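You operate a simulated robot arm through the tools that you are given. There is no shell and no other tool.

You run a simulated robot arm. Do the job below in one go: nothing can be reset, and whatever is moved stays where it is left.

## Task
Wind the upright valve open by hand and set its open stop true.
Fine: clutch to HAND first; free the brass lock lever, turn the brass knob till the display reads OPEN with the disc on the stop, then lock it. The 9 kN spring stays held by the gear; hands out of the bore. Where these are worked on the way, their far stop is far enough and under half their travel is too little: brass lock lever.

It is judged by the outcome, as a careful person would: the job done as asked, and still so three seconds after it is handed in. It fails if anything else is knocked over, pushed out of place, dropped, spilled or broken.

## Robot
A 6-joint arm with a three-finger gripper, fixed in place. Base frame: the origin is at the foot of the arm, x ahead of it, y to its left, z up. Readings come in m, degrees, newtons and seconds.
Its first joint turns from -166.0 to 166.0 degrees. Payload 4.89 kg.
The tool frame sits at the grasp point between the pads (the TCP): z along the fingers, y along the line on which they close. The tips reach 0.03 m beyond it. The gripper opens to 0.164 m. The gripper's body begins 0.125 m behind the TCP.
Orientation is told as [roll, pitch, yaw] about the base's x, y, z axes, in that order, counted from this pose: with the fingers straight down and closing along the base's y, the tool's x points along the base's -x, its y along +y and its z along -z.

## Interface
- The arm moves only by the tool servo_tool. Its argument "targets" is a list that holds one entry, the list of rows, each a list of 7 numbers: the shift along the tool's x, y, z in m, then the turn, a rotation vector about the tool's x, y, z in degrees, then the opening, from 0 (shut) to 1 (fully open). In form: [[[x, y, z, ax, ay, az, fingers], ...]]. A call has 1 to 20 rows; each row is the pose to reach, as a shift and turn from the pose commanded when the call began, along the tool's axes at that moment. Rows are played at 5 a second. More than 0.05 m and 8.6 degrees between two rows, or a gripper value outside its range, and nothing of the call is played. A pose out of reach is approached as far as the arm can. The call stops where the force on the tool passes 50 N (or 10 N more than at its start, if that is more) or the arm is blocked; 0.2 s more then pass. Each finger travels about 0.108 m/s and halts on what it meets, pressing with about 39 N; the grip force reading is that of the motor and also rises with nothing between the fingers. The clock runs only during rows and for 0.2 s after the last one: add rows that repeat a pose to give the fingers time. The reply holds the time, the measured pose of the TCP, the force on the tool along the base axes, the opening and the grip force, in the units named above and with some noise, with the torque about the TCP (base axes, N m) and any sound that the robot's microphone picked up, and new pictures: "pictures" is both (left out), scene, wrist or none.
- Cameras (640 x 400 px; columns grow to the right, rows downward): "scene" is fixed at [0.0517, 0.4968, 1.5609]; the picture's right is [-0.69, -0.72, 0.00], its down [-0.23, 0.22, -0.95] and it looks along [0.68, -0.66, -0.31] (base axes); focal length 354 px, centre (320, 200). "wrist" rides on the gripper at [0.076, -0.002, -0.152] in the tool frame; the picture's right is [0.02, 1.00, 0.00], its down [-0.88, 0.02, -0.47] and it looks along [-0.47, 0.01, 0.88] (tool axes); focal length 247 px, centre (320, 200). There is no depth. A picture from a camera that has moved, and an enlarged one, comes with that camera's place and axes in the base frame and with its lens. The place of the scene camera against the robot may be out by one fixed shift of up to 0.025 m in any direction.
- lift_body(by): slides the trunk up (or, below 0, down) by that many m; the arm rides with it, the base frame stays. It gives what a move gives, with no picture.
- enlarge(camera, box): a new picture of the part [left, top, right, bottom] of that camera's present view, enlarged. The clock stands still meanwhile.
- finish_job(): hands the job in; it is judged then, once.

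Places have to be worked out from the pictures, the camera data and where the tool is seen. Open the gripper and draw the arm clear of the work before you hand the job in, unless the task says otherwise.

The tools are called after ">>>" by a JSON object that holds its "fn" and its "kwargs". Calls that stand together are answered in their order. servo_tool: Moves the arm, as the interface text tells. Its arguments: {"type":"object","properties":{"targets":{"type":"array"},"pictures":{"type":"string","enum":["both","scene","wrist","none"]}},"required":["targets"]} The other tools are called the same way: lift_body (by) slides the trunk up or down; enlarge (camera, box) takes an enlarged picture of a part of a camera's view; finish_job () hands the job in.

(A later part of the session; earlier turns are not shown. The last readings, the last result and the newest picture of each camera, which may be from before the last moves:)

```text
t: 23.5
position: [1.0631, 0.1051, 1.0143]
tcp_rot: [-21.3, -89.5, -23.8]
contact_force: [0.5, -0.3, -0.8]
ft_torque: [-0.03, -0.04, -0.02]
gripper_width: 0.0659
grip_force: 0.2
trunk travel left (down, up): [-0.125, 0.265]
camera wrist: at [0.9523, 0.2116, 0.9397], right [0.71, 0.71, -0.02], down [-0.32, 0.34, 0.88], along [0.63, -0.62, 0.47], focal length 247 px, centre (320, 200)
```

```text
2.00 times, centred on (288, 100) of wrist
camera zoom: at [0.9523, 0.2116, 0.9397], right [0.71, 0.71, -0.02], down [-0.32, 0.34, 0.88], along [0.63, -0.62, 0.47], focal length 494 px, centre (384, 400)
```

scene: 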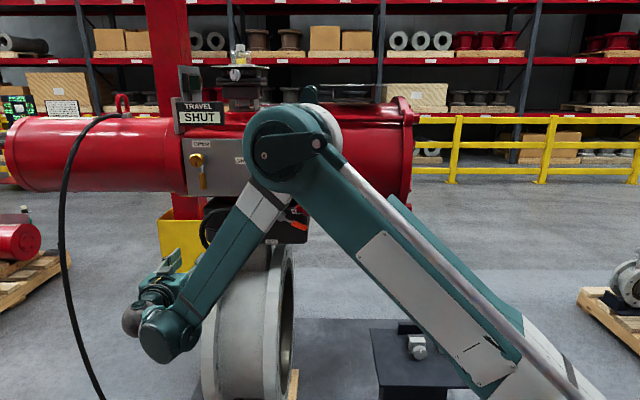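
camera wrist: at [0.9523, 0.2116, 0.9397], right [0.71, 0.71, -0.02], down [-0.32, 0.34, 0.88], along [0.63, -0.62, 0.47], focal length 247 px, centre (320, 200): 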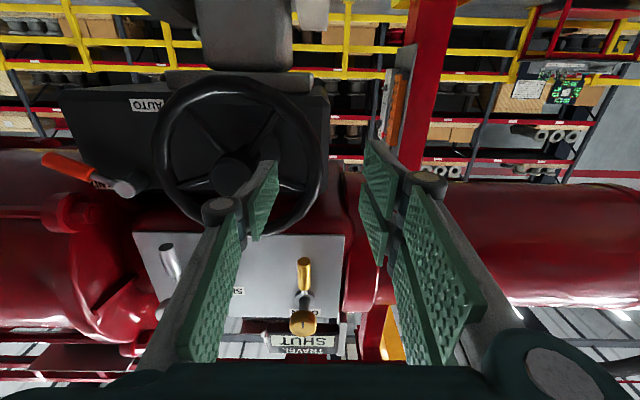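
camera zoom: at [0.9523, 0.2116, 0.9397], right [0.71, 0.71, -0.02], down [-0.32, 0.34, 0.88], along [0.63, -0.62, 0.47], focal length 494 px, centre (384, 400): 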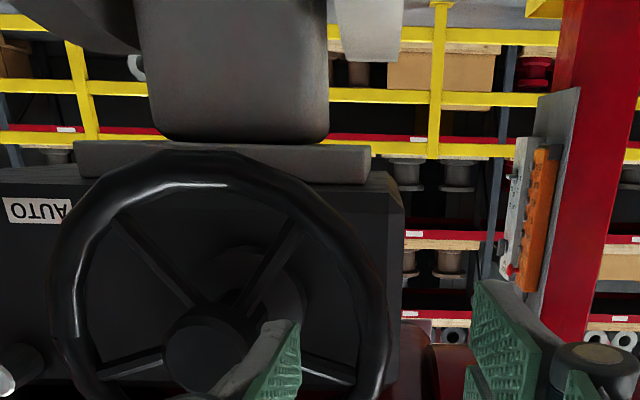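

I can see the wheel with gaps between spokes; its axis is about u-centre with tube radius ~0.0885 m. I roll the tool -14° so the closing line is radial at the left rim and approach halfway.

>>> {"fn": "servo_tool", "kwargs": {"targets": [[[-0.004, -0.004, 0, 0, 0, -7, 0.4], [-0.0093, -0.0091, 0, 0, 0, -14, 0.4], [-0.0093, -0.0091, 0.03, 0, 0, -14, 0.4], [-0.0093, -0.0091, 0.06, 0, 0, -14, 0.4], [-0.0093, -0.0091, 0.075, 0, 0, -14, 0.4], [-0.0093, -0.0091, 0.075, 0, 0, -14, 0.4]]]}}

>>> {"fn": "enlarge", "kwargs": {"camera": "wrist", "box": [160, 80, 448, 260]}}

```text
t: 24.9
position: [1.1085, 0.0455, 1.0245]
tcp_rot: [-88.3, -75.8, 43.4]
contact_force: [-0.3, 0.1, -0.8]
ft_torque: [-0.01, -0.03, -0.01]
gripper_width: 0.0655
grip_force: 0.1
trunk travel left (down, up): [-0.125, 0.265]
camera wrist: at [0.9867, 0.1395, 0.953], right [0.68, 0.68, -0.27], down [-0.17, 0.5, 0.85], along [0.71, -0.54, 0.45], focal length 247 px, centre (320, 200)
```

scene: 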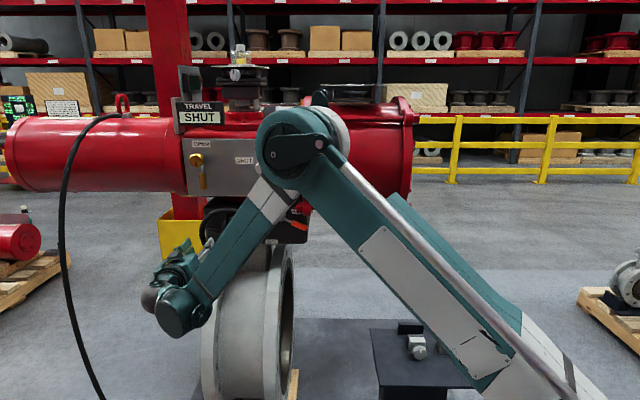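
wrist: 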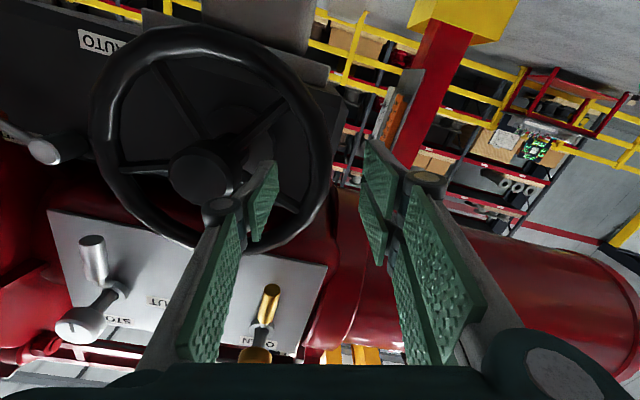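

```text
2.22 times, centred on (304, 170) of wrist
camera zoom: at [0.9867, 0.1395, 0.953], right [0.68, 0.68, -0.27], down [-0.17, 0.5, 0.85], along [0.71, -0.54, 0.45], focal length 549 px, centre (356, 267)
```

zoom: 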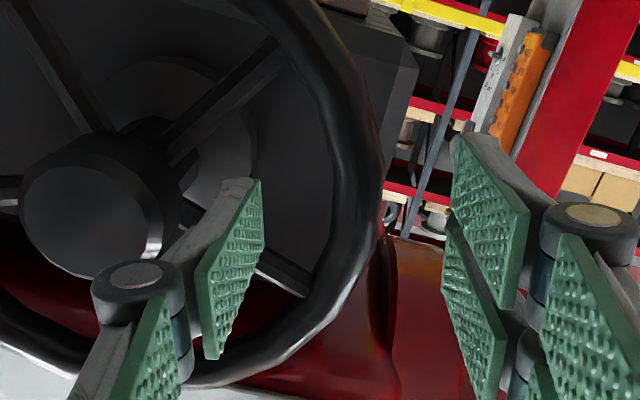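

The rim tube lies centred on the TCP column. I narrow the opening to about 4 cm and advance 5 cm so the rim sits between the pads.

>>> {"fn": "servo_tool", "kwargs": {"targets": [[[0, 0, 0, 0, 0, 0, 0.28], [0, 0, 0, 0, 0, 0, 0.26], [0, 0, 0.025, 0, 0, 0, 0.26], [0, 0, 0.04, 0, 0, 0, 0.26], [0, 0, 0.053, 0, 0, 0, 0.26], [0, 0, 0.053, 0, 0, 0, 0.26]]], "pictures": "wrist"}}

>>> {"fn": "enlarge", "kwargs": {"camera": "wrist", "box": [200, 100, 440, 250]}}

```text
t: 26.3
position: [1.1454, 0.0097, 1.0246]
tcp_rot: [-88.3, -75.9, 43.3]
contact_force: [0.8, 0.0, -0.5]
ft_torque: [0.02, -0.01, -0.01]
gripper_width: 0.0426
grip_force: 0.0
trunk travel left (down, up): [-0.125, 0.265]
camera wrist: at [1.0237, 0.1035, 0.9522], right [0.68, 0.68, -0.27], down [-0.17, 0.5, 0.85], along [0.71, -0.54, 0.45], focal length 247 px, centre (320, 200)
```

wrist: 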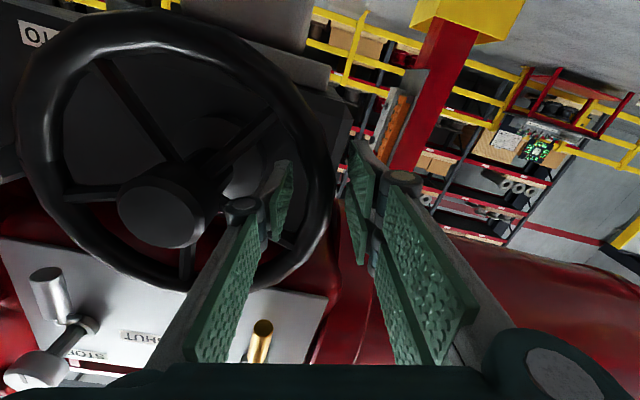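

```text
2.67 times, centred on (320, 175) of wrist
camera zoom: at [1.0237, 0.1035, 0.9522], right [0.68, 0.68, -0.27], down [-0.17, 0.5, 0.85], along [0.71, -0.54, 0.45], focal length 659 px, centre (320, 267)
```

zoom: 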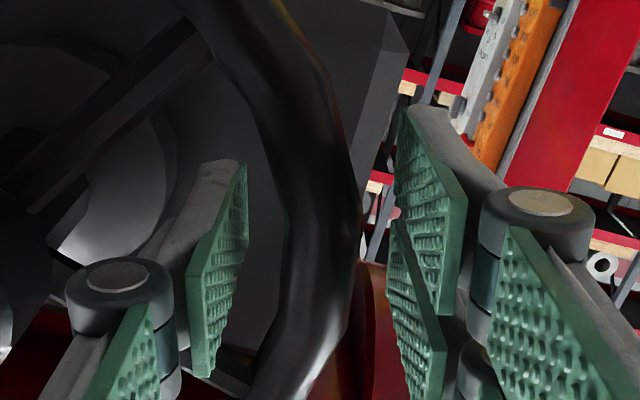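

The rim sits between the pads at TCP depth. I close the grip on it.

>>> {"fn": "servo_tool", "kwargs": {"targets": [[[0, 0, 0.003, 0, 0, 0, 0.15], [0, 0, 0.003, 0, 0, 0, 0.0], [0, 0, 0.003, 0, 0, 0, 0.0]]], "pictures": "both"}}

>>> {"fn": "enlarge", "kwargs": {"camera": "wrist", "box": [200, 100, 440, 250]}}

```text
t: 27.1
position: [1.1481, 0.0059, 1.0246]
tcp_rot: [-88.3, -75.9, 43.3]
contact_force: [-26.8, -7.3, -6.4]
ft_torque: [0.74, -0.94, 0.03]
gripper_width: 0.0239
grip_force: 44.6
trunk travel left (down, up): [-0.125, 0.265]
camera wrist: at [1.0245, 0.1004, 0.9521], right [0.68, 0.68, -0.26], down [-0.17, 0.49, 0.85], along [0.71, -0.54, 0.45], focal length 247 px, centre (320, 200)
```

scene: 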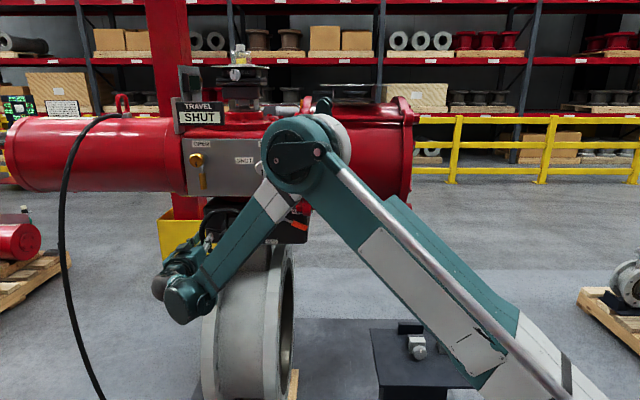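
wrist: 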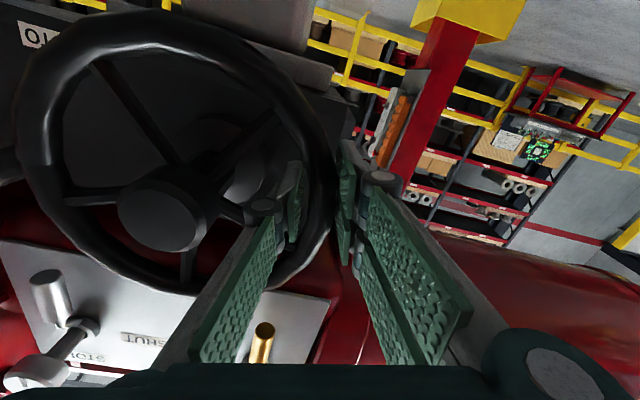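

```text
2.67 times, centred on (320, 175) of wrist
camera zoom: at [1.0245, 0.1004, 0.9521], right [0.68, 0.68, -0.26], down [-0.17, 0.49, 0.85], along [0.71, -0.54, 0.45], focal length 659 px, centre (320, 267)
```

zoom: 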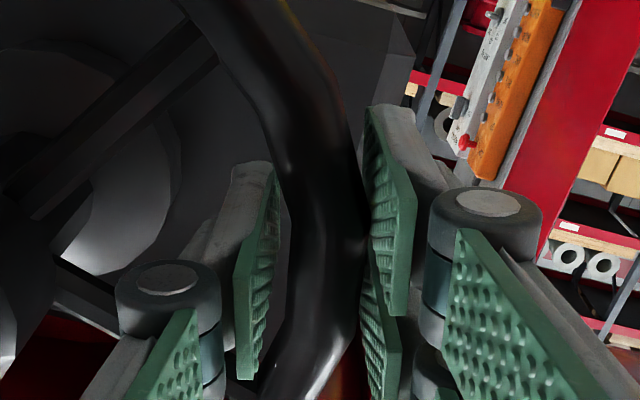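

I hold the rim (width 24 mm). There is a sideways preload, so I shift 2 mm toward the hub and try a small counter-clockwise (opening) turn of 8°.

>>> {"fn": "servo_tool", "kwargs": {"targets": [[[0, -0.002, -0.001, 0, 0, 0, 0], [0.0031, -0.0021, -0.001, 0, 0, -2, 0], [0.0061, -0.0022, -0.001, 0, 0, -4, 0], [0.0091, -0.0025, -0.001, 0, 0, -6, 0], [0.0122, -0.0029, -0.001, 0, 0, -8, 0]]], "pictures": "both"}}

>>> {"fn": "enlarge", "kwargs": {"camera": "scene", "box": [160, 30, 320, 130]}}

```text
t: 28.3
position: [1.1452, 0.0043, 1.0103]
tcp_rot: [-88.8, -67.8, 44.0]
contact_force: [-10.0, -7.4, -6.7]
ft_torque: [0.7, -0.97, 0.04]
gripper_width: 0.0229
grip_force: 45.1
trunk travel left (down, up): [-0.125, 0.265]
camera wrist: at [1.014, 0.0899, 0.9428], right [0.65, 0.65, -0.4], down [-0.08, 0.58, 0.81], along [0.76, -0.49, 0.43], focal length 247 px, centre (320, 200)
```

scene: 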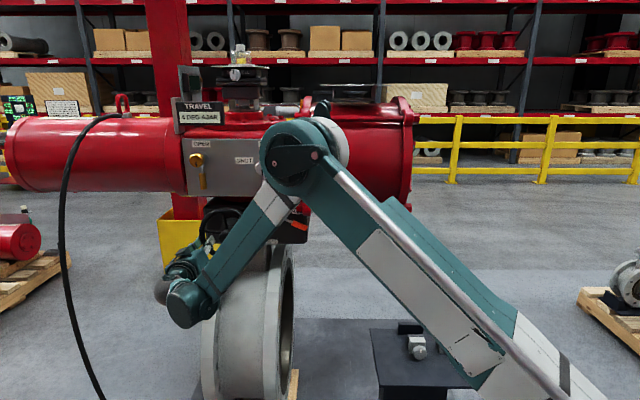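
wrist: 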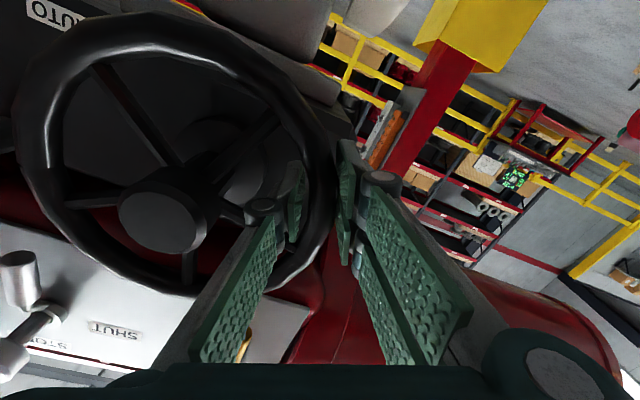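

```text
4.00 times, centred on (240, 80) of scene
camera zoom: at [0.0517, 0.4968, 1.5609], right [-0.69, -0.72, 0.0], down [-0.23, 0.22, -0.95], along [0.68, -0.66, -0.31], focal length 1415 px, centre (640, 680)
```

zoom: 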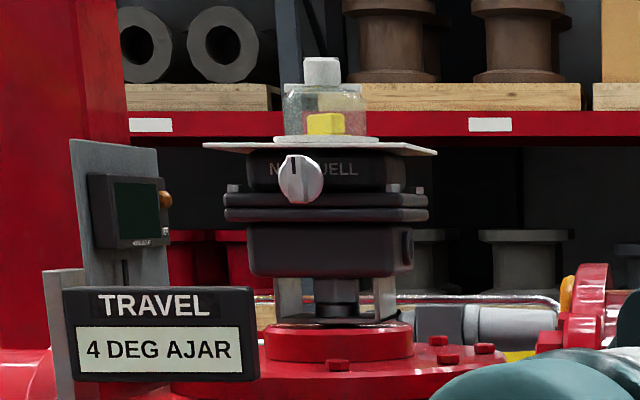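

The wheel turned and the display reads "4 DEG AJAR" after 8° of wheel: counter-clockwise opens, at about 2:1. I carry on 40° more along the rim's circle.

>>> {"fn": "servo_tool", "kwargs": {"targets": [[[0.0061, -0.0002, 0, 0, 0, -4, 0], [0.0122, -0.0009, 0, 0, 0, -8, 0], [0.0183, -0.0019, 0, 0, 0, -12, 0], [0.0243, -0.0034, 0, 0, 0, -16, 0], [0.0301, -0.0053, 0, 0, 0, -20, 0], [0.0358, -0.0076, 0, 0, 0, -24, 0], [0.0413, -0.0103, 0, 0, 0, -28, 0], [0.0466, -0.0134, 0, 0, 0, -32, 0], [0.0517, -0.0168, 0, 0, 0, -36, 0], [0.0566, -0.0206, 0, 0, 0, -40, 0]]], "pictures": "both"}}

>>> {"fn": "enlarge", "kwargs": {"camera": "scene", "box": [160, 80, 240, 130]}}

```text
t: 30.5
position: [1.1161, -0.0265, 0.9663]
tcp_rot: [-89.5, -27.7, 44.8]
contact_force: [-0.4, -14.0, -2.4]
ft_torque: [0.8, -0.74, -0.1]
gripper_width: 0.0235
grip_force: 45.2
trunk travel left (down, up): [-0.125, 0.265]
camera wrist: at [0.9581, 0.0336, 0.9349], right [0.31, 0.32, -0.89], down [0.22, 0.89, 0.4], along [0.92, -0.32, 0.2], focal length 247 px, centre (320, 200)
```

scene: 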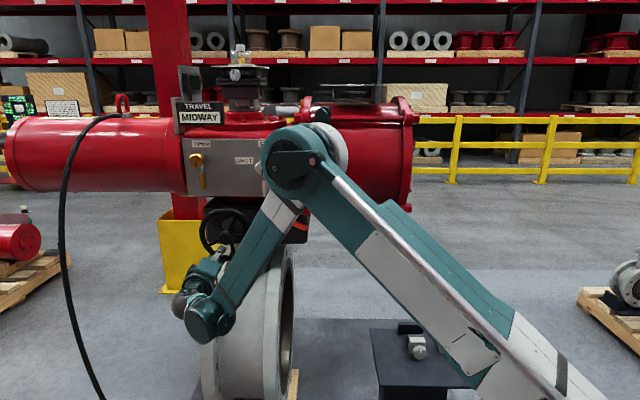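
wrist: 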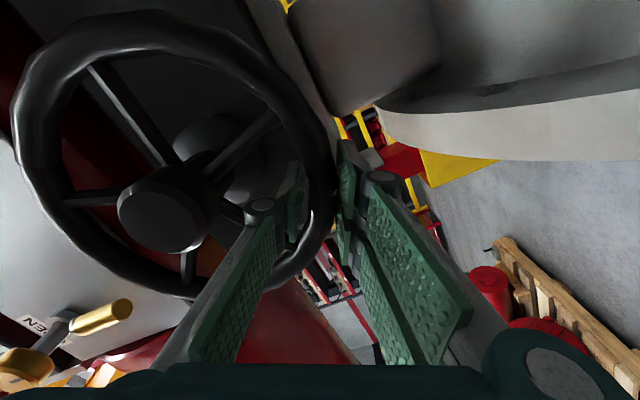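

```text
8.00 times, centred on (200, 105) of scene
camera zoom: at [0.0517, 0.4968, 1.5609], right [-0.69, -0.72, 0.0], down [-0.23, 0.22, -0.95], along [0.68, -0.66, -0.31], focal length 2830 px, centre (1280, 960)
```

zoom: 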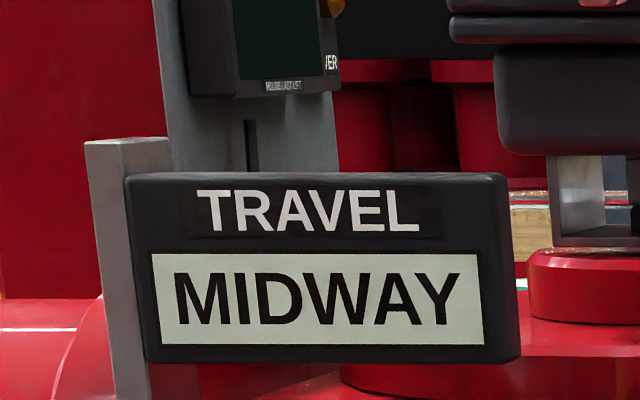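

"MIDWAY" now, and the arc fits the rim well (R about 0.088). I continue another 60° of wheel rotation.

>>> {"fn": "servo_tool", "kwargs": {"targets": [[[0.0061, -0.0002, 0, 0, 0, -4, 0], [0.0122, -0.0009, 0, 0, 0, -8, 0], [0.0183, -0.0019, 0, 0, 0, -12, 0], [0.0243, -0.0034, 0, 0, 0, -16, 0], [0.0301, -0.0053, 0, 0, 0, -20, 0], [0.0358, -0.0076, 0, 0, 0, -24, 0], [0.0413, -0.0103, 0, 0, 0, -28, 0], [0.0466, -0.0134, 0, 0, 0, -32, 0], [0.0517, -0.0168, 0, 0, 0, -36, 0], [0.0566, -0.0206, 0, 0, 0, -40, 0], [0.0611, -0.0247, 0, 0, 0, -44, 0], [0.0654, -0.0291, 0, 0, 0, -48, 0], [0.0693, -0.0338, 0, 0, 0, -52, 0], [0.073, -0.0388, 0, 0, 0, -56, 0], [0.0762, -0.044, 0, 0, 0, -60, 0]]], "pictures": "both"}}

>>> {"fn": "enlarge", "kwargs": {"camera": "scene", "box": [160, 80, 240, 130]}}

```text
t: 33.7
position: [1.052, -0.0863, 0.9712]
tcp_rot: [-89.5, 32.2, 45.4]
contact_force: [24.0, -19.7, 29.2]
ft_torque: [0.93, -0.9, -0.08]
gripper_width: 0.0239
grip_force: 45.3
trunk travel left (down, up): [-0.125, 0.265]
camera wrist: at [0.8995, -0.0252, 1.0152], right [-0.39, -0.39, -0.83], down [0.18, 0.86, -0.48], along [0.9, -0.34, -0.27], focal length 247 px, centre (320, 200)
```

scene: 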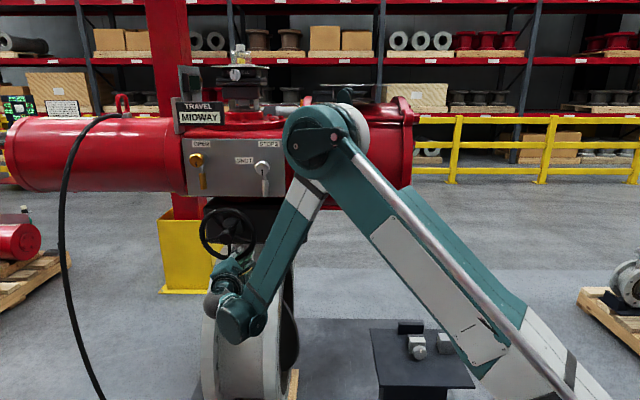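
wrist: 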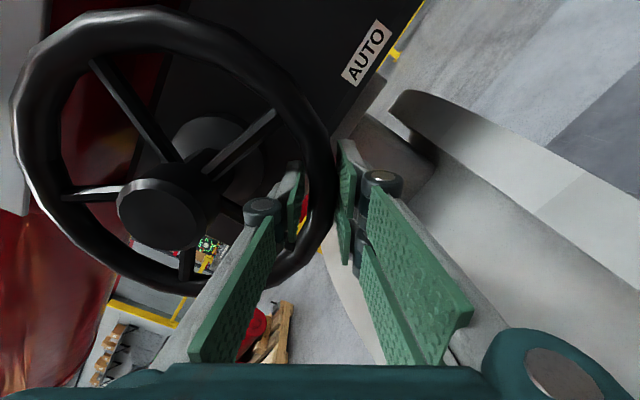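

```text
8.00 times, centred on (200, 105) of scene
camera zoom: at [0.0517, 0.4968, 1.5609], right [-0.69, -0.72, 0.0], down [-0.23, 0.22, -0.95], along [0.68, -0.66, -0.31], focal length 2830 px, centre (1280, 960)
```

zoom: 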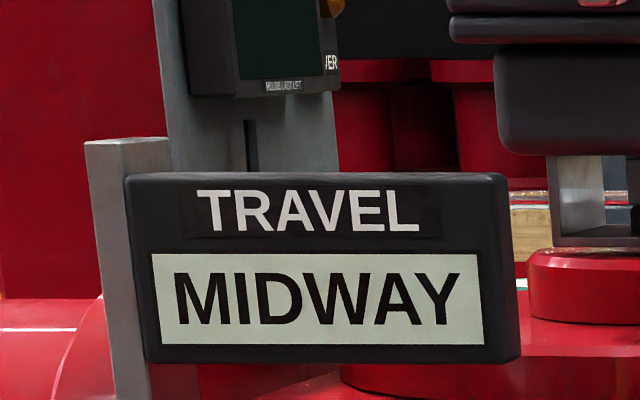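

The forces have built up (pull inward and toward the panel by ~2–3 mm of misfit), so I correct by 2 mm in both and continue 40°.

>>> {"fn": "servo_tool", "kwargs": {"targets": [[[0.001, -0.002, 0.0025, 0, 0, 0, 0], [0.0071, -0.0022, 0.0025, 0, 0, -4, 0], [0.0132, -0.0029, 0.0025, 0, 0, -8, 0], [0.0193, -0.0039, 0.0025, 0, 0, -12, 0], [0.0253, -0.0054, 0.0025, 0, 0, -16, 0], [0.0311, -0.0073, 0.0027, 0, 0, -20, 0], [0.0368, -0.0096, 0.003, 0, 0, -24, 0]]], "pictures": "both"}}

>>> {"fn": "enlarge", "kwargs": {"camera": "scene", "box": [160, 80, 240, 130]}}

```text
t: 35.3
position: [1.0338, -0.1087, 0.9997]
tcp_rot: [-89.4, 56.2, 45.5]
contact_force: [-49.0, 5.5, -6.3]
ft_torque: [0.74, -0.68, -0.02]
gripper_width: 0.0231
grip_force: 44.8
trunk travel left (down, up): [-0.125, 0.265]
camera wrist: at [0.8975, -0.0305, 1.0656], right [-0.6, -0.59, -0.54], down [0.0, 0.67, -0.74], along [0.8, -0.44, -0.4], focal length 247 px, centre (320, 200)
```

scene: 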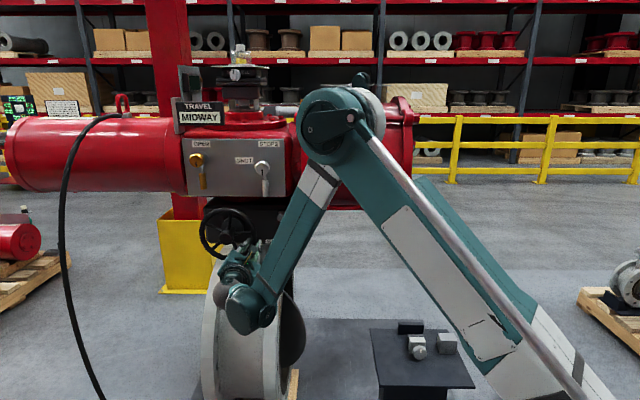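
wrist: 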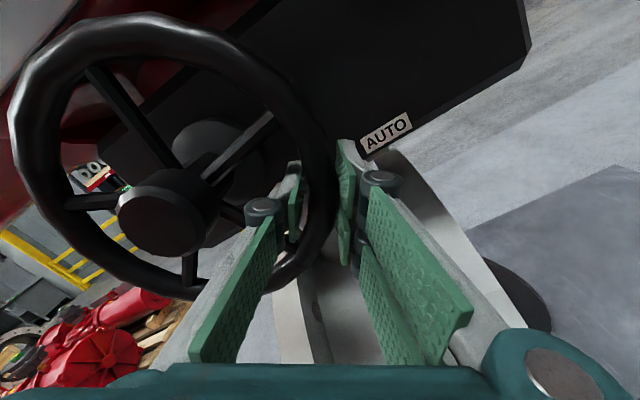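

```text
8.00 times, centred on (200, 105) of scene
camera zoom: at [0.0517, 0.4968, 1.5609], right [-0.69, -0.72, 0.0], down [-0.23, 0.22, -0.95], along [0.68, -0.66, -0.31], focal length 2830 px, centre (1280, 960)
```

zoom: 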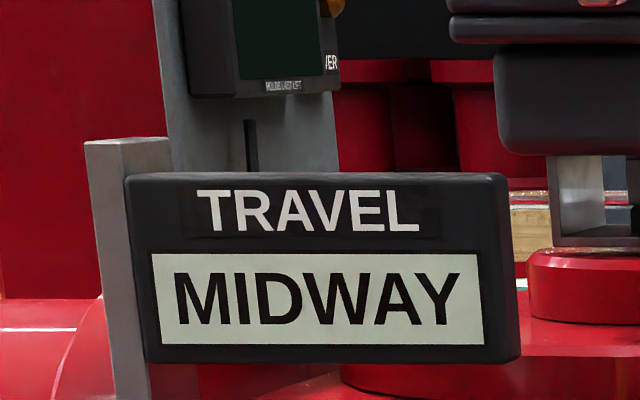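

Slight over-correction: now I back out 1.6 mm from the panel and 1 mm outward, and continue 24° more.

>>> {"fn": "servo_tool", "kwargs": {"targets": [[[0, 0.001, -0.0016, 0, 0, 0, 0], [0.0061, 0.0008, -0.0016, 0, 0, -4, 0], [0.0122, 0.0001, -0.0016, 0, 0, -8, 0], [0.0183, -0.0009, -0.0016, 0, 0, -12, 0], [0.0243, -0.0024, -0.0016, 0, 0, -16, 0], [0.0301, -0.0043, -0.0016, 0, 0, -20, 0], [0.0358, -0.0066, -0.0016, 0, 0, -24, 0]]], "pictures": "both"}}

>>> {"fn": "enlarge", "kwargs": {"camera": "scene", "box": [160, 80, 240, 130]}}

```text
t: 36.9
position: [1.0252, -0.1169, 1.0315]
tcp_rot: [-87.4, 80.2, 47.5]
contact_force: [16.4, -5.6, 14.5]
ft_torque: [1.02, -0.8, 0.1]
gripper_width: 0.0239
grip_force: 44.9
trunk travel left (down, up): [-0.125, 0.265]
camera wrist: at [0.9099, -0.0183, 1.1088], right [-0.7, -0.7, -0.15], down [-0.25, 0.43, -0.87], along [0.67, -0.57, -0.47], focal length 247 px, centre (320, 200)
```

scene: 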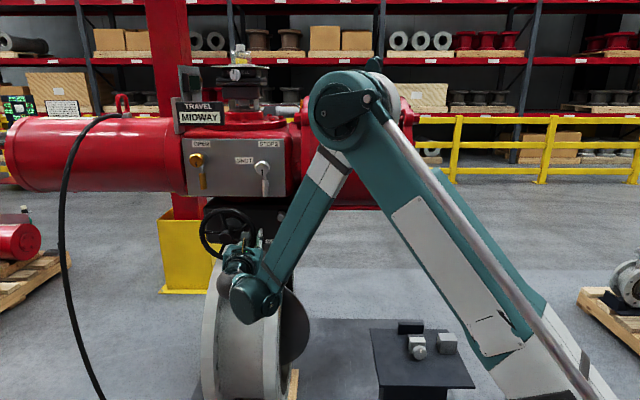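
wrist: 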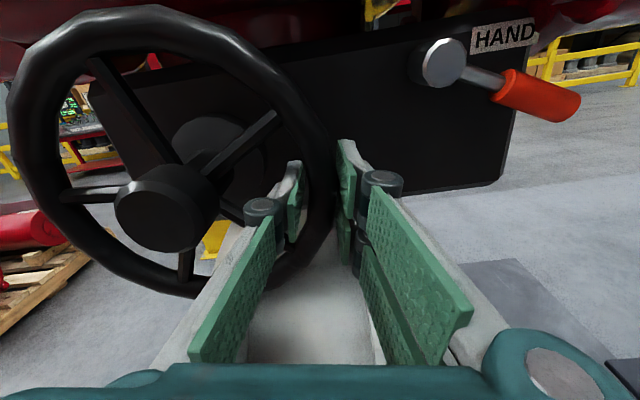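

```text
8.00 times, centred on (200, 105) of scene
camera zoom: at [0.0517, 0.4968, 1.5609], right [-0.69, -0.72, 0.0], down [-0.23, 0.22, -0.95], along [0.68, -0.66, -0.31], focal length 2830 px, centre (1280, 960)
```

zoom: 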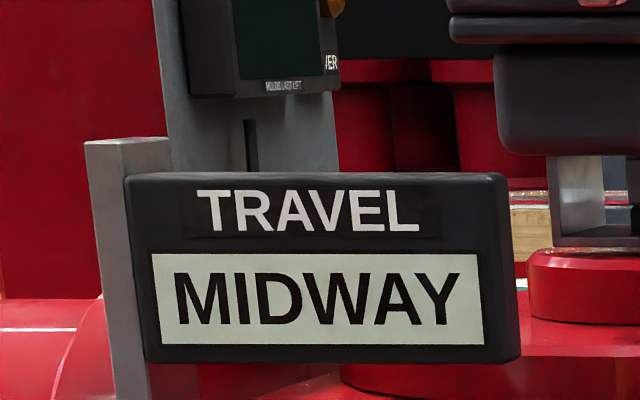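

About 78° of valve travel. I proceed in finer 2° steps to feel for the stop and watch the display.

>>> {"fn": "servo_tool", "kwargs": {"targets": [[[0.0031, -0.0006, 0.0006, 0, 0, -2, 0], [0.0061, -0.0008, 0.0006, 0, 0, -4, 0], [0.0091, -0.0011, 0.0006, 0, 0, -6, 0], [0.0122, -0.0015, 0.0006, 0, 0, -8, 0], [0.0152, -0.0019, 0.0006, 0, 0, -10, 0]]], "pictures": "both"}}

>>> {"fn": "enlarge", "kwargs": {"camera": "scene", "box": [160, 80, 240, 130]}}

```text
t: 38.1
position: [1.0249, -0.1181, 1.0476]
tcp_rot: [27.4, 89.6, 162.7]
contact_force: [-3.2, 5.1, 9.7]
ft_torque: [0.86, -0.53, 0.04]
gripper_width: 0.0238
grip_force: 45.0
trunk travel left (down, up): [-0.125, 0.265]
camera wrist: at [0.9185, -0.0097, 1.1261], right [-0.71, -0.71, 0.03], down [-0.35, 0.32, -0.88], along [0.61, -0.63, -0.48], focal length 247 px, centre (320, 200)
```

scene: 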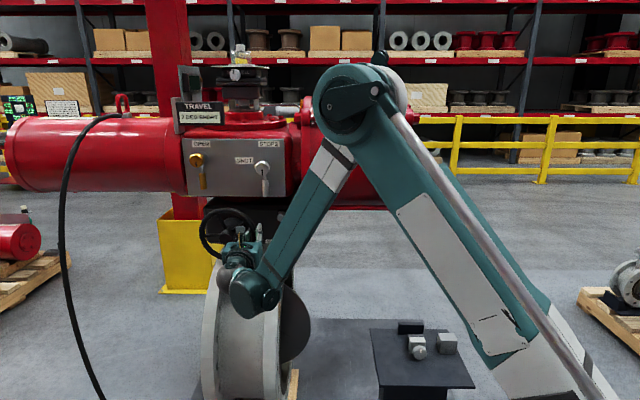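
wrist: 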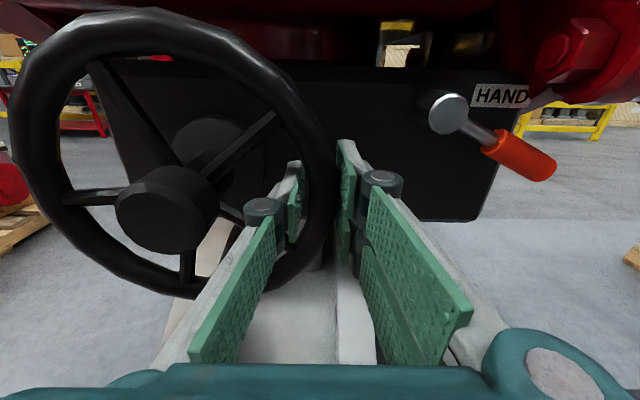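

```text
8.00 times, centred on (200, 105) of scene
camera zoom: at [0.0517, 0.4968, 1.5609], right [-0.69, -0.72, 0.0], down [-0.23, 0.22, -0.95], along [0.68, -0.66, -0.31], focal length 2830 px, centre (1280, 960)
```

zoom: 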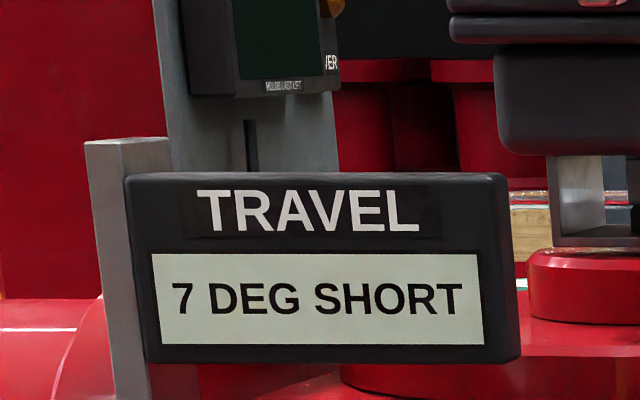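

"7 DEG SHORT". Another 14° of wheel would be fully open; I continue until either OPEN or the stop is felt.

>>> {"fn": "servo_tool", "kwargs": {"targets": [[[0.0031, -0.0001, 0, 0, 0, -2, 0], [0.0061, -0.0003, 0, 0, 0, -4, 0], [0.0091, -0.0006, 0, 0, 0, -6, 0]]], "pictures": "scene"}}

>>> {"fn": "enlarge", "kwargs": {"camera": "scene", "box": [160, 80, 240, 130]}}

```text
t: 38.9
position: [1.0256, -0.1176, 1.0569]
tcp_rot: [86.5, 83.8, -138.4]
contact_force: [-3.6, 4.7, 13.8]
ft_torque: [0.87, -0.93, -0.02]
gripper_width: 0.0234
grip_force: 44.8
trunk travel left (down, up): [-0.125, 0.265]
```

scene: 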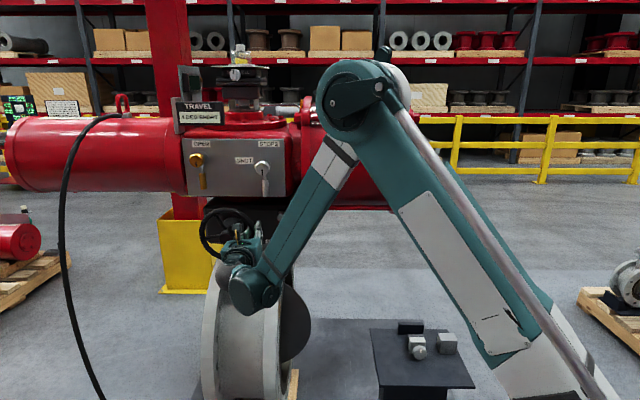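

```text
8.00 times, centred on (200, 105) of scene
camera zoom: at [0.0517, 0.4968, 1.5609], right [-0.69, -0.72, 0.0], down [-0.23, 0.22, -0.95], along [0.68, -0.66, -0.31], focal length 2830 px, centre (1280, 960)
```

zoom: 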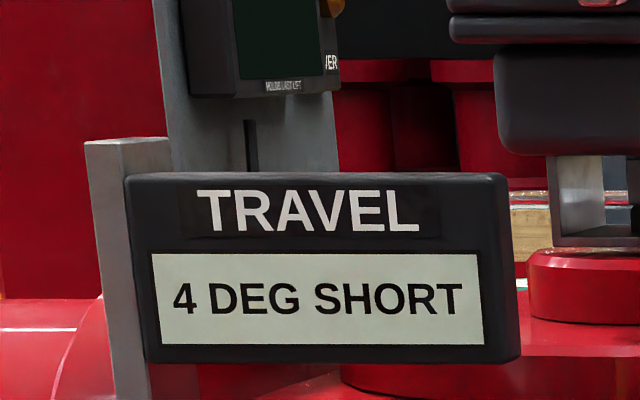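

"4 DEG SHORT", and no stop yet. I continue in the same way with 2° steps.

>>> {"fn": "servo_tool", "kwargs": {"targets": [[[0.0031, -0.0001, 0, 0, 0, -2, 0], [0.0061, -0.0003, 0, 0, 0, -4, 0], [0.0061, -0.0003, 0, 0, 0, -4, 0]]], "pictures": "scene"}}

>>> {"fn": "enlarge", "kwargs": {"camera": "scene", "box": [160, 80, 240, 130]}}

```text
t: 39.7
position: [1.0259, -0.118, 1.0607]
tcp_rot: [87.9, 79.8, -137.1]
contact_force: [0.2, 1.8, 14.0]
ft_torque: [0.73, -0.84, -0.05]
gripper_width: 0.0236
grip_force: 45.2
trunk travel left (down, up): [-0.125, 0.265]
```

scene: 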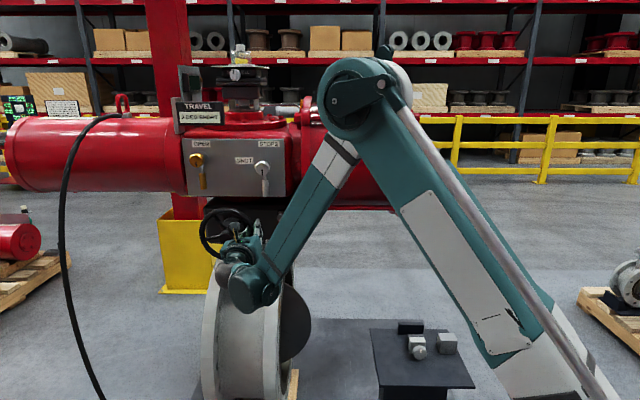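

```text
8.00 times, centred on (200, 105) of scene
camera zoom: at [0.0517, 0.4968, 1.5609], right [-0.69, -0.72, 0.0], down [-0.23, 0.22, -0.95], along [0.68, -0.66, -0.31], focal length 2830 px, centre (1280, 960)
```

zoom: 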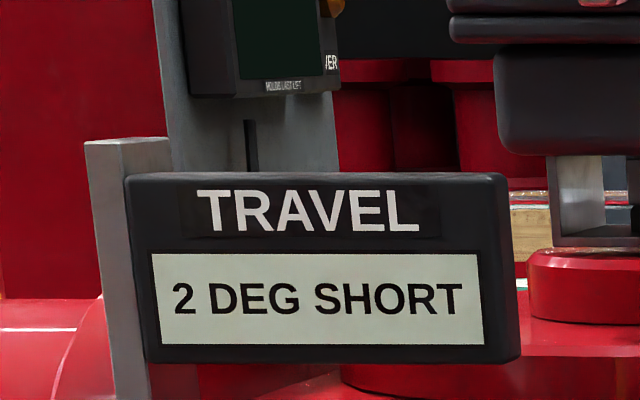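

"2 DEG SHORT". I keep going gently.

>>> {"fn": "servo_tool", "kwargs": {"targets": [[[0.0015, -0.0001, 0, 0, 0, -1, 0], [0.0031, -0.0001, 0, 0, 0, -2, 0], [0.0046, -0.0002, 0, 0, 0, -3, 0], [0.0061, -0.0003, 0, 0, 0, -4, 0], [0.0061, -0.0003, 0, 0, 0, -4, 0]]], "pictures": "both"}}

>>> {"fn": "enlarge", "kwargs": {"camera": "scene", "box": [160, 80, 240, 130]}}

```text
t: 40.9
position: [1.0282, -0.1162, 1.0678]
tcp_rot: [88.5, 75.8, -136.6]
contact_force: [-9.8, -1.3, 9.1]
ft_torque: [0.72, -0.49, -0.04]
gripper_width: 0.0238
grip_force: 45.0
trunk travel left (down, up): [-0.125, 0.265]
camera wrist: at [0.9335, 0.0053, 1.144], right [-0.68, -0.68, 0.27], down [-0.5, 0.17, -0.85], along [0.53, -0.71, -0.46], focal length 247 px, centre (320, 200)
```

scene: 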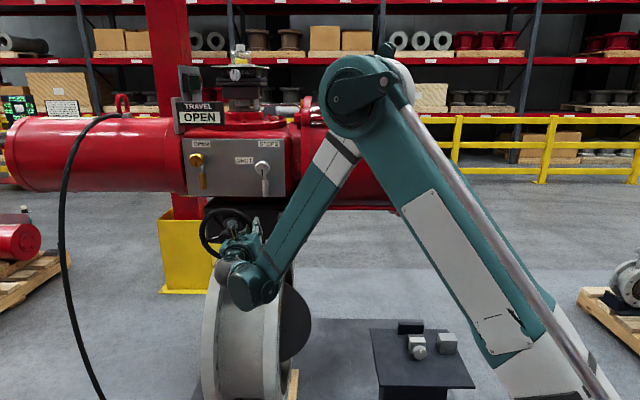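
wrist: 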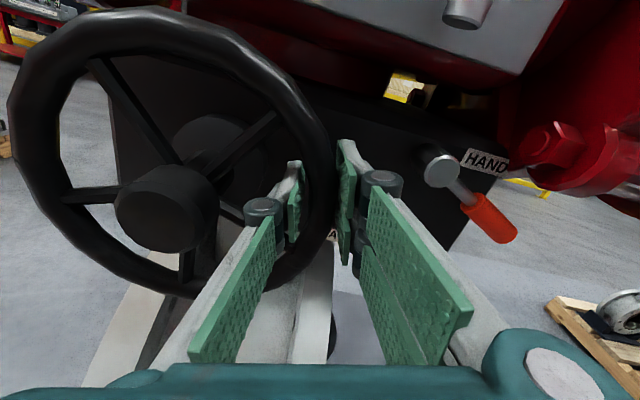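

```text
8.00 times, centred on (200, 105) of scene
camera zoom: at [0.0517, 0.4968, 1.5609], right [-0.69, -0.72, 0.0], down [-0.23, 0.22, -0.95], along [0.68, -0.66, -0.31], focal length 2830 px, centre (1280, 960)
```

zoom: 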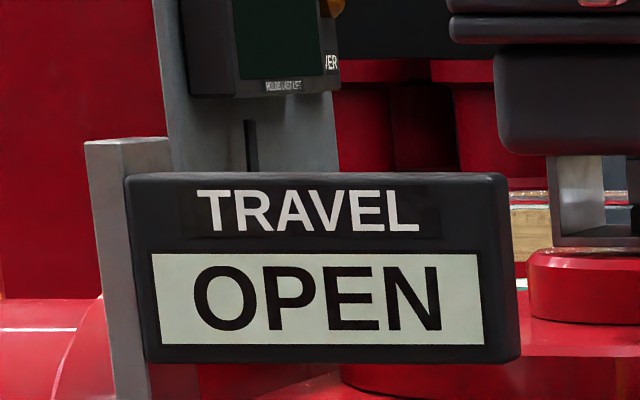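

The display reads OPEN but no stop has been felt, so the disc is not resting on it. I keep winding gently to find where the open stop actually is.

>>> {"fn": "servo_tool", "kwargs": {"targets": [[[0.0015, -0.0001, 0, 0, 0, -1, 0], [0.0031, -0.0001, 0, 0, 0, -2, 0], [0.0046, -0.0002, 0, 0, 0, -3, 0], [0.0061, -0.0003, 0, 0, 0, -4, 0], [0.0061, -0.0003, 0, 0, 0, -4, 0]]], "pictures": "scene"}}

>>> {"fn": "enlarge", "kwargs": {"camera": "scene", "box": [160, 80, 240, 130]}}

```text
t: 42.1
position: [1.0276, -0.1157, 1.0756]
tcp_rot: [88.8, 71.7, -135.9]
contact_force: [-9.2, 2.6, 12.7]
ft_torque: [0.75, -0.64, -0.02]
gripper_width: 0.0238
grip_force: 44.8
trunk travel left (down, up): [-0.125, 0.265]
```

scene: 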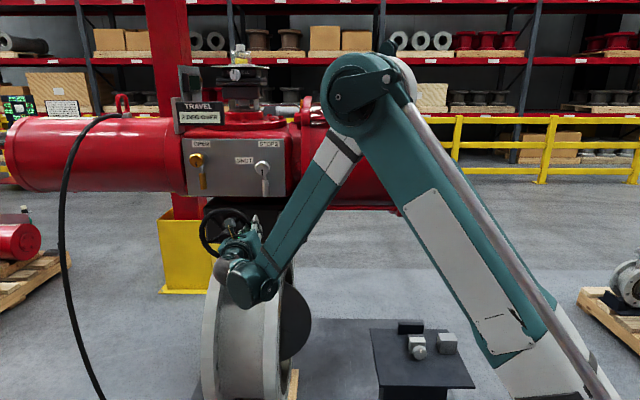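

```text
8.00 times, centred on (200, 105) of scene
camera zoom: at [0.0517, 0.4968, 1.5609], right [-0.69, -0.72, 0.0], down [-0.23, 0.22, -0.95], along [0.68, -0.66, -0.31], focal length 2830 px, centre (1280, 960)
```

zoom: 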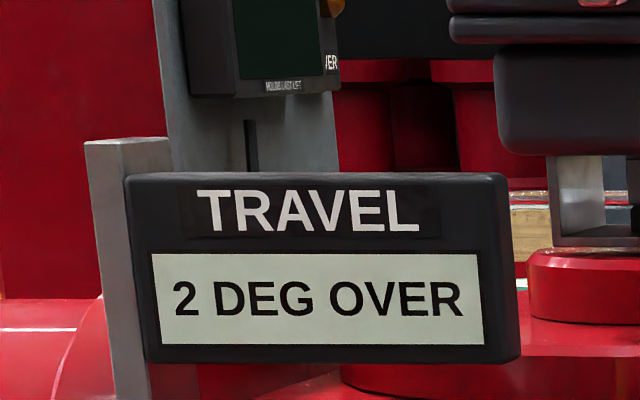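

"2 DEG OVER": the stop is set too far out. I continue gently until the disc comes onto the stop.

>>> {"fn": "servo_tool", "kwargs": {"targets": [[[0.0015, -0.0001, 0, 0, 0, -1, 0], [0.0031, -0.0001, 0, 0, 0, -2, 0], [0.0046, -0.0002, 0, 0, 0, -3, 0], [0.0061, -0.0003, 0, 0, 0, -4, 0], [0.0076, -0.0004, 0, 0, 0, -5, 0], [0.0091, -0.0006, 0, 0, 0, -6, 0], [0.0091, -0.0006, 0, 0, 0, -6, 0]]], "pictures": "both"}}

>>> {"fn": "enlarge", "kwargs": {"camera": "scene", "box": [160, 80, 240, 130]}}

```text
t: 43.7
position: [1.0305, -0.1153, 1.0824]
tcp_rot: [88.9, 65.8, -135.9]
contact_force: [-1.4, -23.3, 4.3]
ft_torque: [0.21, -0.38, 0.09]
gripper_width: 0.0224
grip_force: 44.9
trunk travel left (down, up): [-0.125, 0.265]
camera wrist: at [0.9468, 0.0163, 1.1532], right [-0.64, -0.64, 0.43], down [-0.61, 0.07, -0.79], along [0.48, -0.76, -0.43], focal length 247 px, centre (320, 200)
```

scene: 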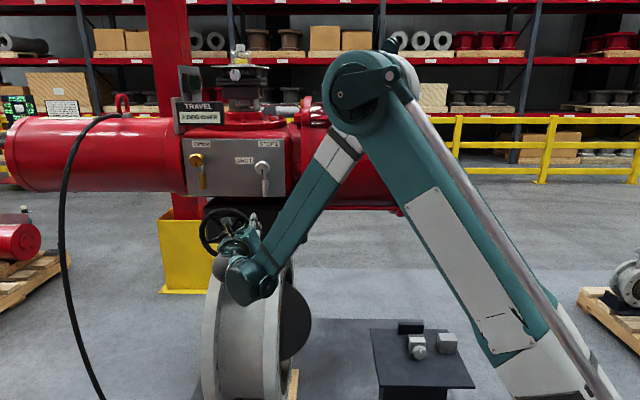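
wrist: 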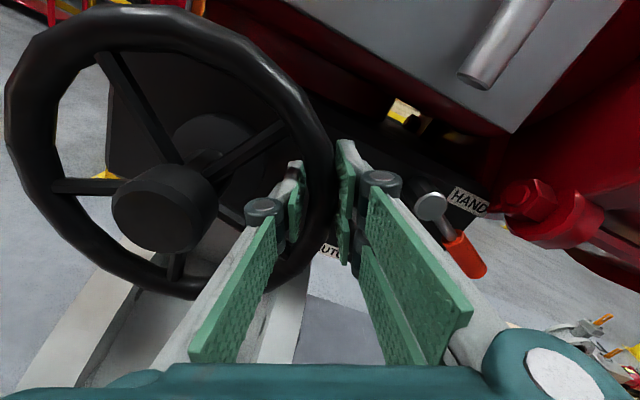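

```text
8.00 times, centred on (200, 105) of scene
camera zoom: at [0.0517, 0.4968, 1.5609], right [-0.69, -0.72, 0.0], down [-0.23, 0.22, -0.95], along [0.68, -0.66, -0.31], focal length 2830 px, centre (1280, 960)
```

zoom: 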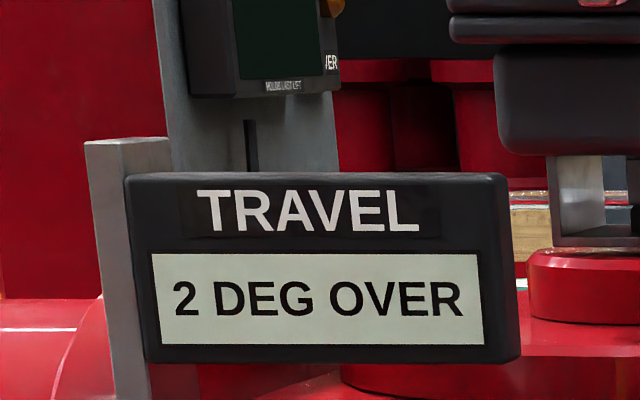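

The display stays at 2 DEG OVER while the pads slipped round the rim, so the disc is now on the stop, 2° too far. I open, retract from the wheel and turn the tool to a square, camera-above pose.

>>> {"fn": "servo_tool", "kwargs": {"targets": [[[0, 0, 0, 0, 0, 0, 0.1], [0, 0, 0, 0, 0, 0, 0.24], [0, 0, 0, 0, 0, 0, 0.24], [0, 0, -0.03, 0, 0, 0, 0.24], [0, 0, -0.06, 0, 0, 0, 0.24], [0, 0, -0.1, 0, 0, 0, 0.24], [0, 0, -0.14, 0, 0, 0, 0.24], [0, 0, -0.18, 0, 0, 6, 0.24], [0, 0, -0.2, 0, 0, 12, 0.24], [0, 0, -0.2, 0, 0, 18, 0.24], [0, 0, -0.2, 0, 0, 24.2, 0.24], [0, 0, -0.2, 0, 0, 24.2, 0.24]]], "pictures": "both"}}

>>> {"fn": "enlarge", "kwargs": {"camera": "scene", "box": [160, 80, 320, 180]}}

```text
t: 46.3
position: [0.8908, 0.0288, 1.0819]
tcp_rot: [-13.5, 89.5, 121.6]
contact_force: [-0.8, 0.7, -0.2]
ft_torque: [0.01, 0.01, 0.0]
gripper_width: 0.0392
grip_force: 0.1
trunk travel left (down, up): [-0.125, 0.265]
camera wrist: at [0.7833, 0.1374, 1.1608], right [-0.71, -0.71, 0.02], down [-0.35, 0.33, -0.88], along [0.61, -0.63, -0.48], focal length 247 px, centre (320, 200)
```

scene: 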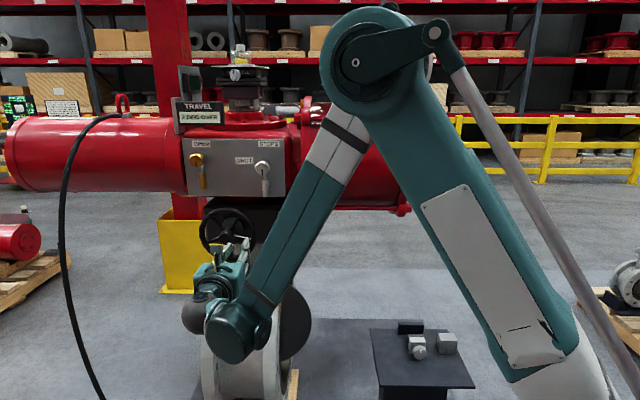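
wrist: 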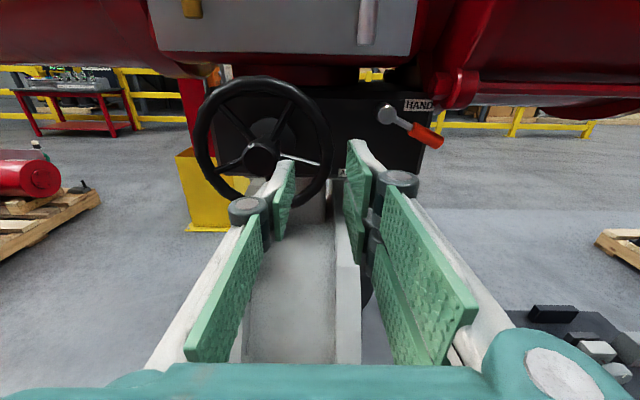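

```text
4.00 times, centred on (240, 130) of scene
camera zoom: at [0.0517, 0.4968, 1.5609], right [-0.69, -0.72, 0.0], down [-0.23, 0.22, -0.95], along [0.68, -0.66, -0.31], focal length 1415 px, centre (640, 480)
```

zoom: 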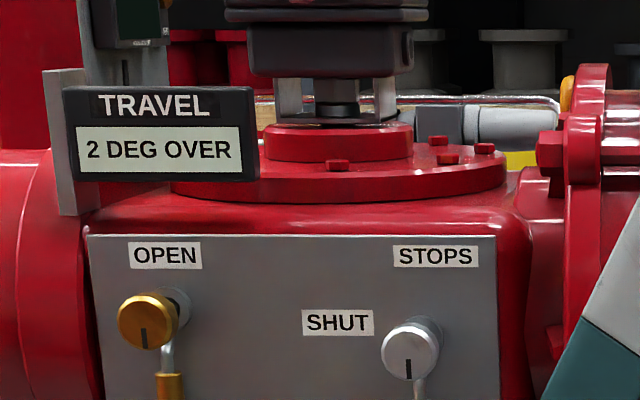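

Still "2 DEG OVER" with the wheel released; the gear holds. I raise the trunk for work at the stop knobs.

>>> {"fn": "lift_body", "kwargs": {"by": 0.17}}

>>> {"fn": "servo_tool", "kwargs": {"targets": [[[0, 0, 0, 0, 0, 0, 0.4], [0, -0.03, 0, 0, 0, 0, 0.4], [0, -0.06, 0, 0, 0, 0, 0.4], [0, -0.09, 0, 0, 0, 0, 0.4], [0, -0.12, 0, 0, 0, 0, 0.4], [0, -0.15, 0, 0, 0, 0, 0.4], [0, -0.15, 0, 0, 0, 0, 0.4]]], "pictures": "both"}}

```text
t: 48.2
position: [0.8902, 0.0299, 1.2518]
tcp_rot: [-4.7, 89.5, 130.3]
contact_force: [-0.1, -0.4, 0.5]
ft_torque: [-0.02, 0.02, -0.01]
gripper_width: 0.0392
grip_force: 0.0
trunk travel left (down, up): [-0.295, 0.095]
```

```text
t: 49.8
position: [0.9958, 0.1357, 1.2521]
tcp_rot: [-1.9, 89.6, 133.1]
contact_force: [1.2, 0.4, -0.3]
ft_torque: [-0.03, -0.04, -0.09]
gripper_width: 0.0659
grip_force: 0.1
trunk travel left (down, up): [-0.295, 0.095]
camera wrist: at [0.8895, 0.2447, 1.3307], right [-0.71, -0.71, 0.02], down [-0.35, 0.33, -0.88], along [0.61, -0.63, -0.48], focal length 247 px, centre (320, 200)
```

scene: 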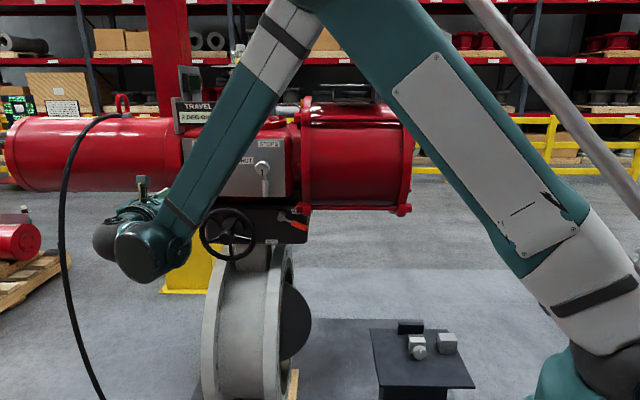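
wrist: 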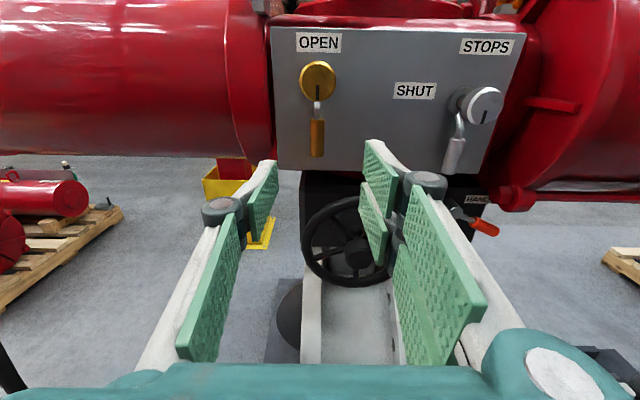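

Right-side-up view of the panel now. I zoom on the brass knob and lever.

>>> {"fn": "enlarge", "kwargs": {"camera": "wrist", "box": [260, 50, 388, 130]}}

>>> {"fn": "enlarge", "kwargs": {"camera": "wrist", "box": [276, 100, 372, 160]}}

>>> {"fn": "enlarge", "kwargs": {"camera": "scene", "box": [160, 80, 288, 160]}}

```text
5.00 times, centred on (324, 90) of wrist
camera zoom: at [0.8895, 0.2447, 1.3307], right [-0.71, -0.71, 0.02], down [-0.35, 0.33, -0.88], along [0.61, -0.63, -0.48], focal length 1235 px, centre (300, 750)
```

zoom: 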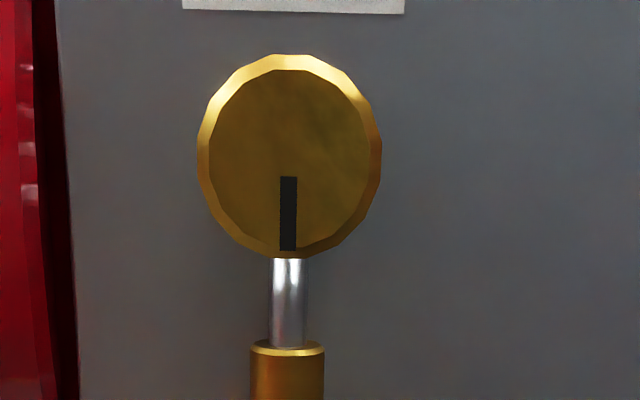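

```text
6.67 times, centred on (324, 130) of wrist
camera zoom: at [0.8895, 0.2447, 1.3307], right [-0.71, -0.71, 0.02], down [-0.35, 0.33, -0.88], along [0.61, -0.63, -0.48], focal length 1646 px, centre (293, 667)
```

zoom: 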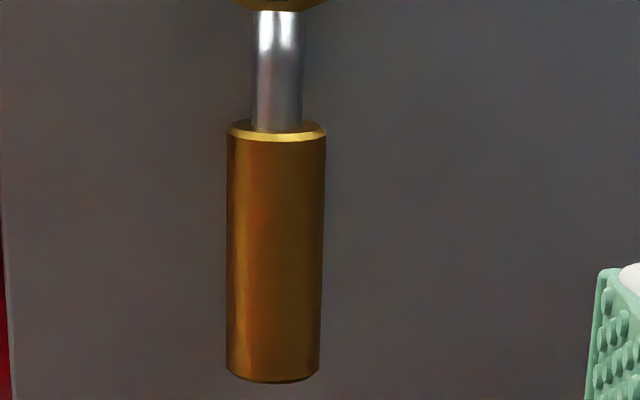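

```text
5.00 times, centred on (224, 120) of scene
camera zoom: at [0.0517, 0.4968, 1.5609], right [-0.69, -0.72, 0.0], down [-0.23, 0.22, -0.95], along [0.68, -0.66, -0.31], focal length 1768 px, centre (800, 600)
```

zoom: 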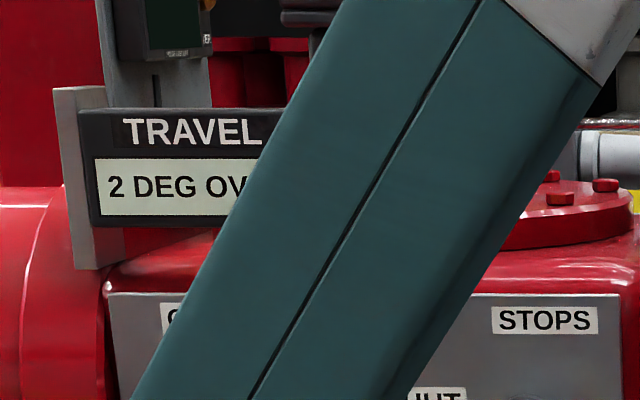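

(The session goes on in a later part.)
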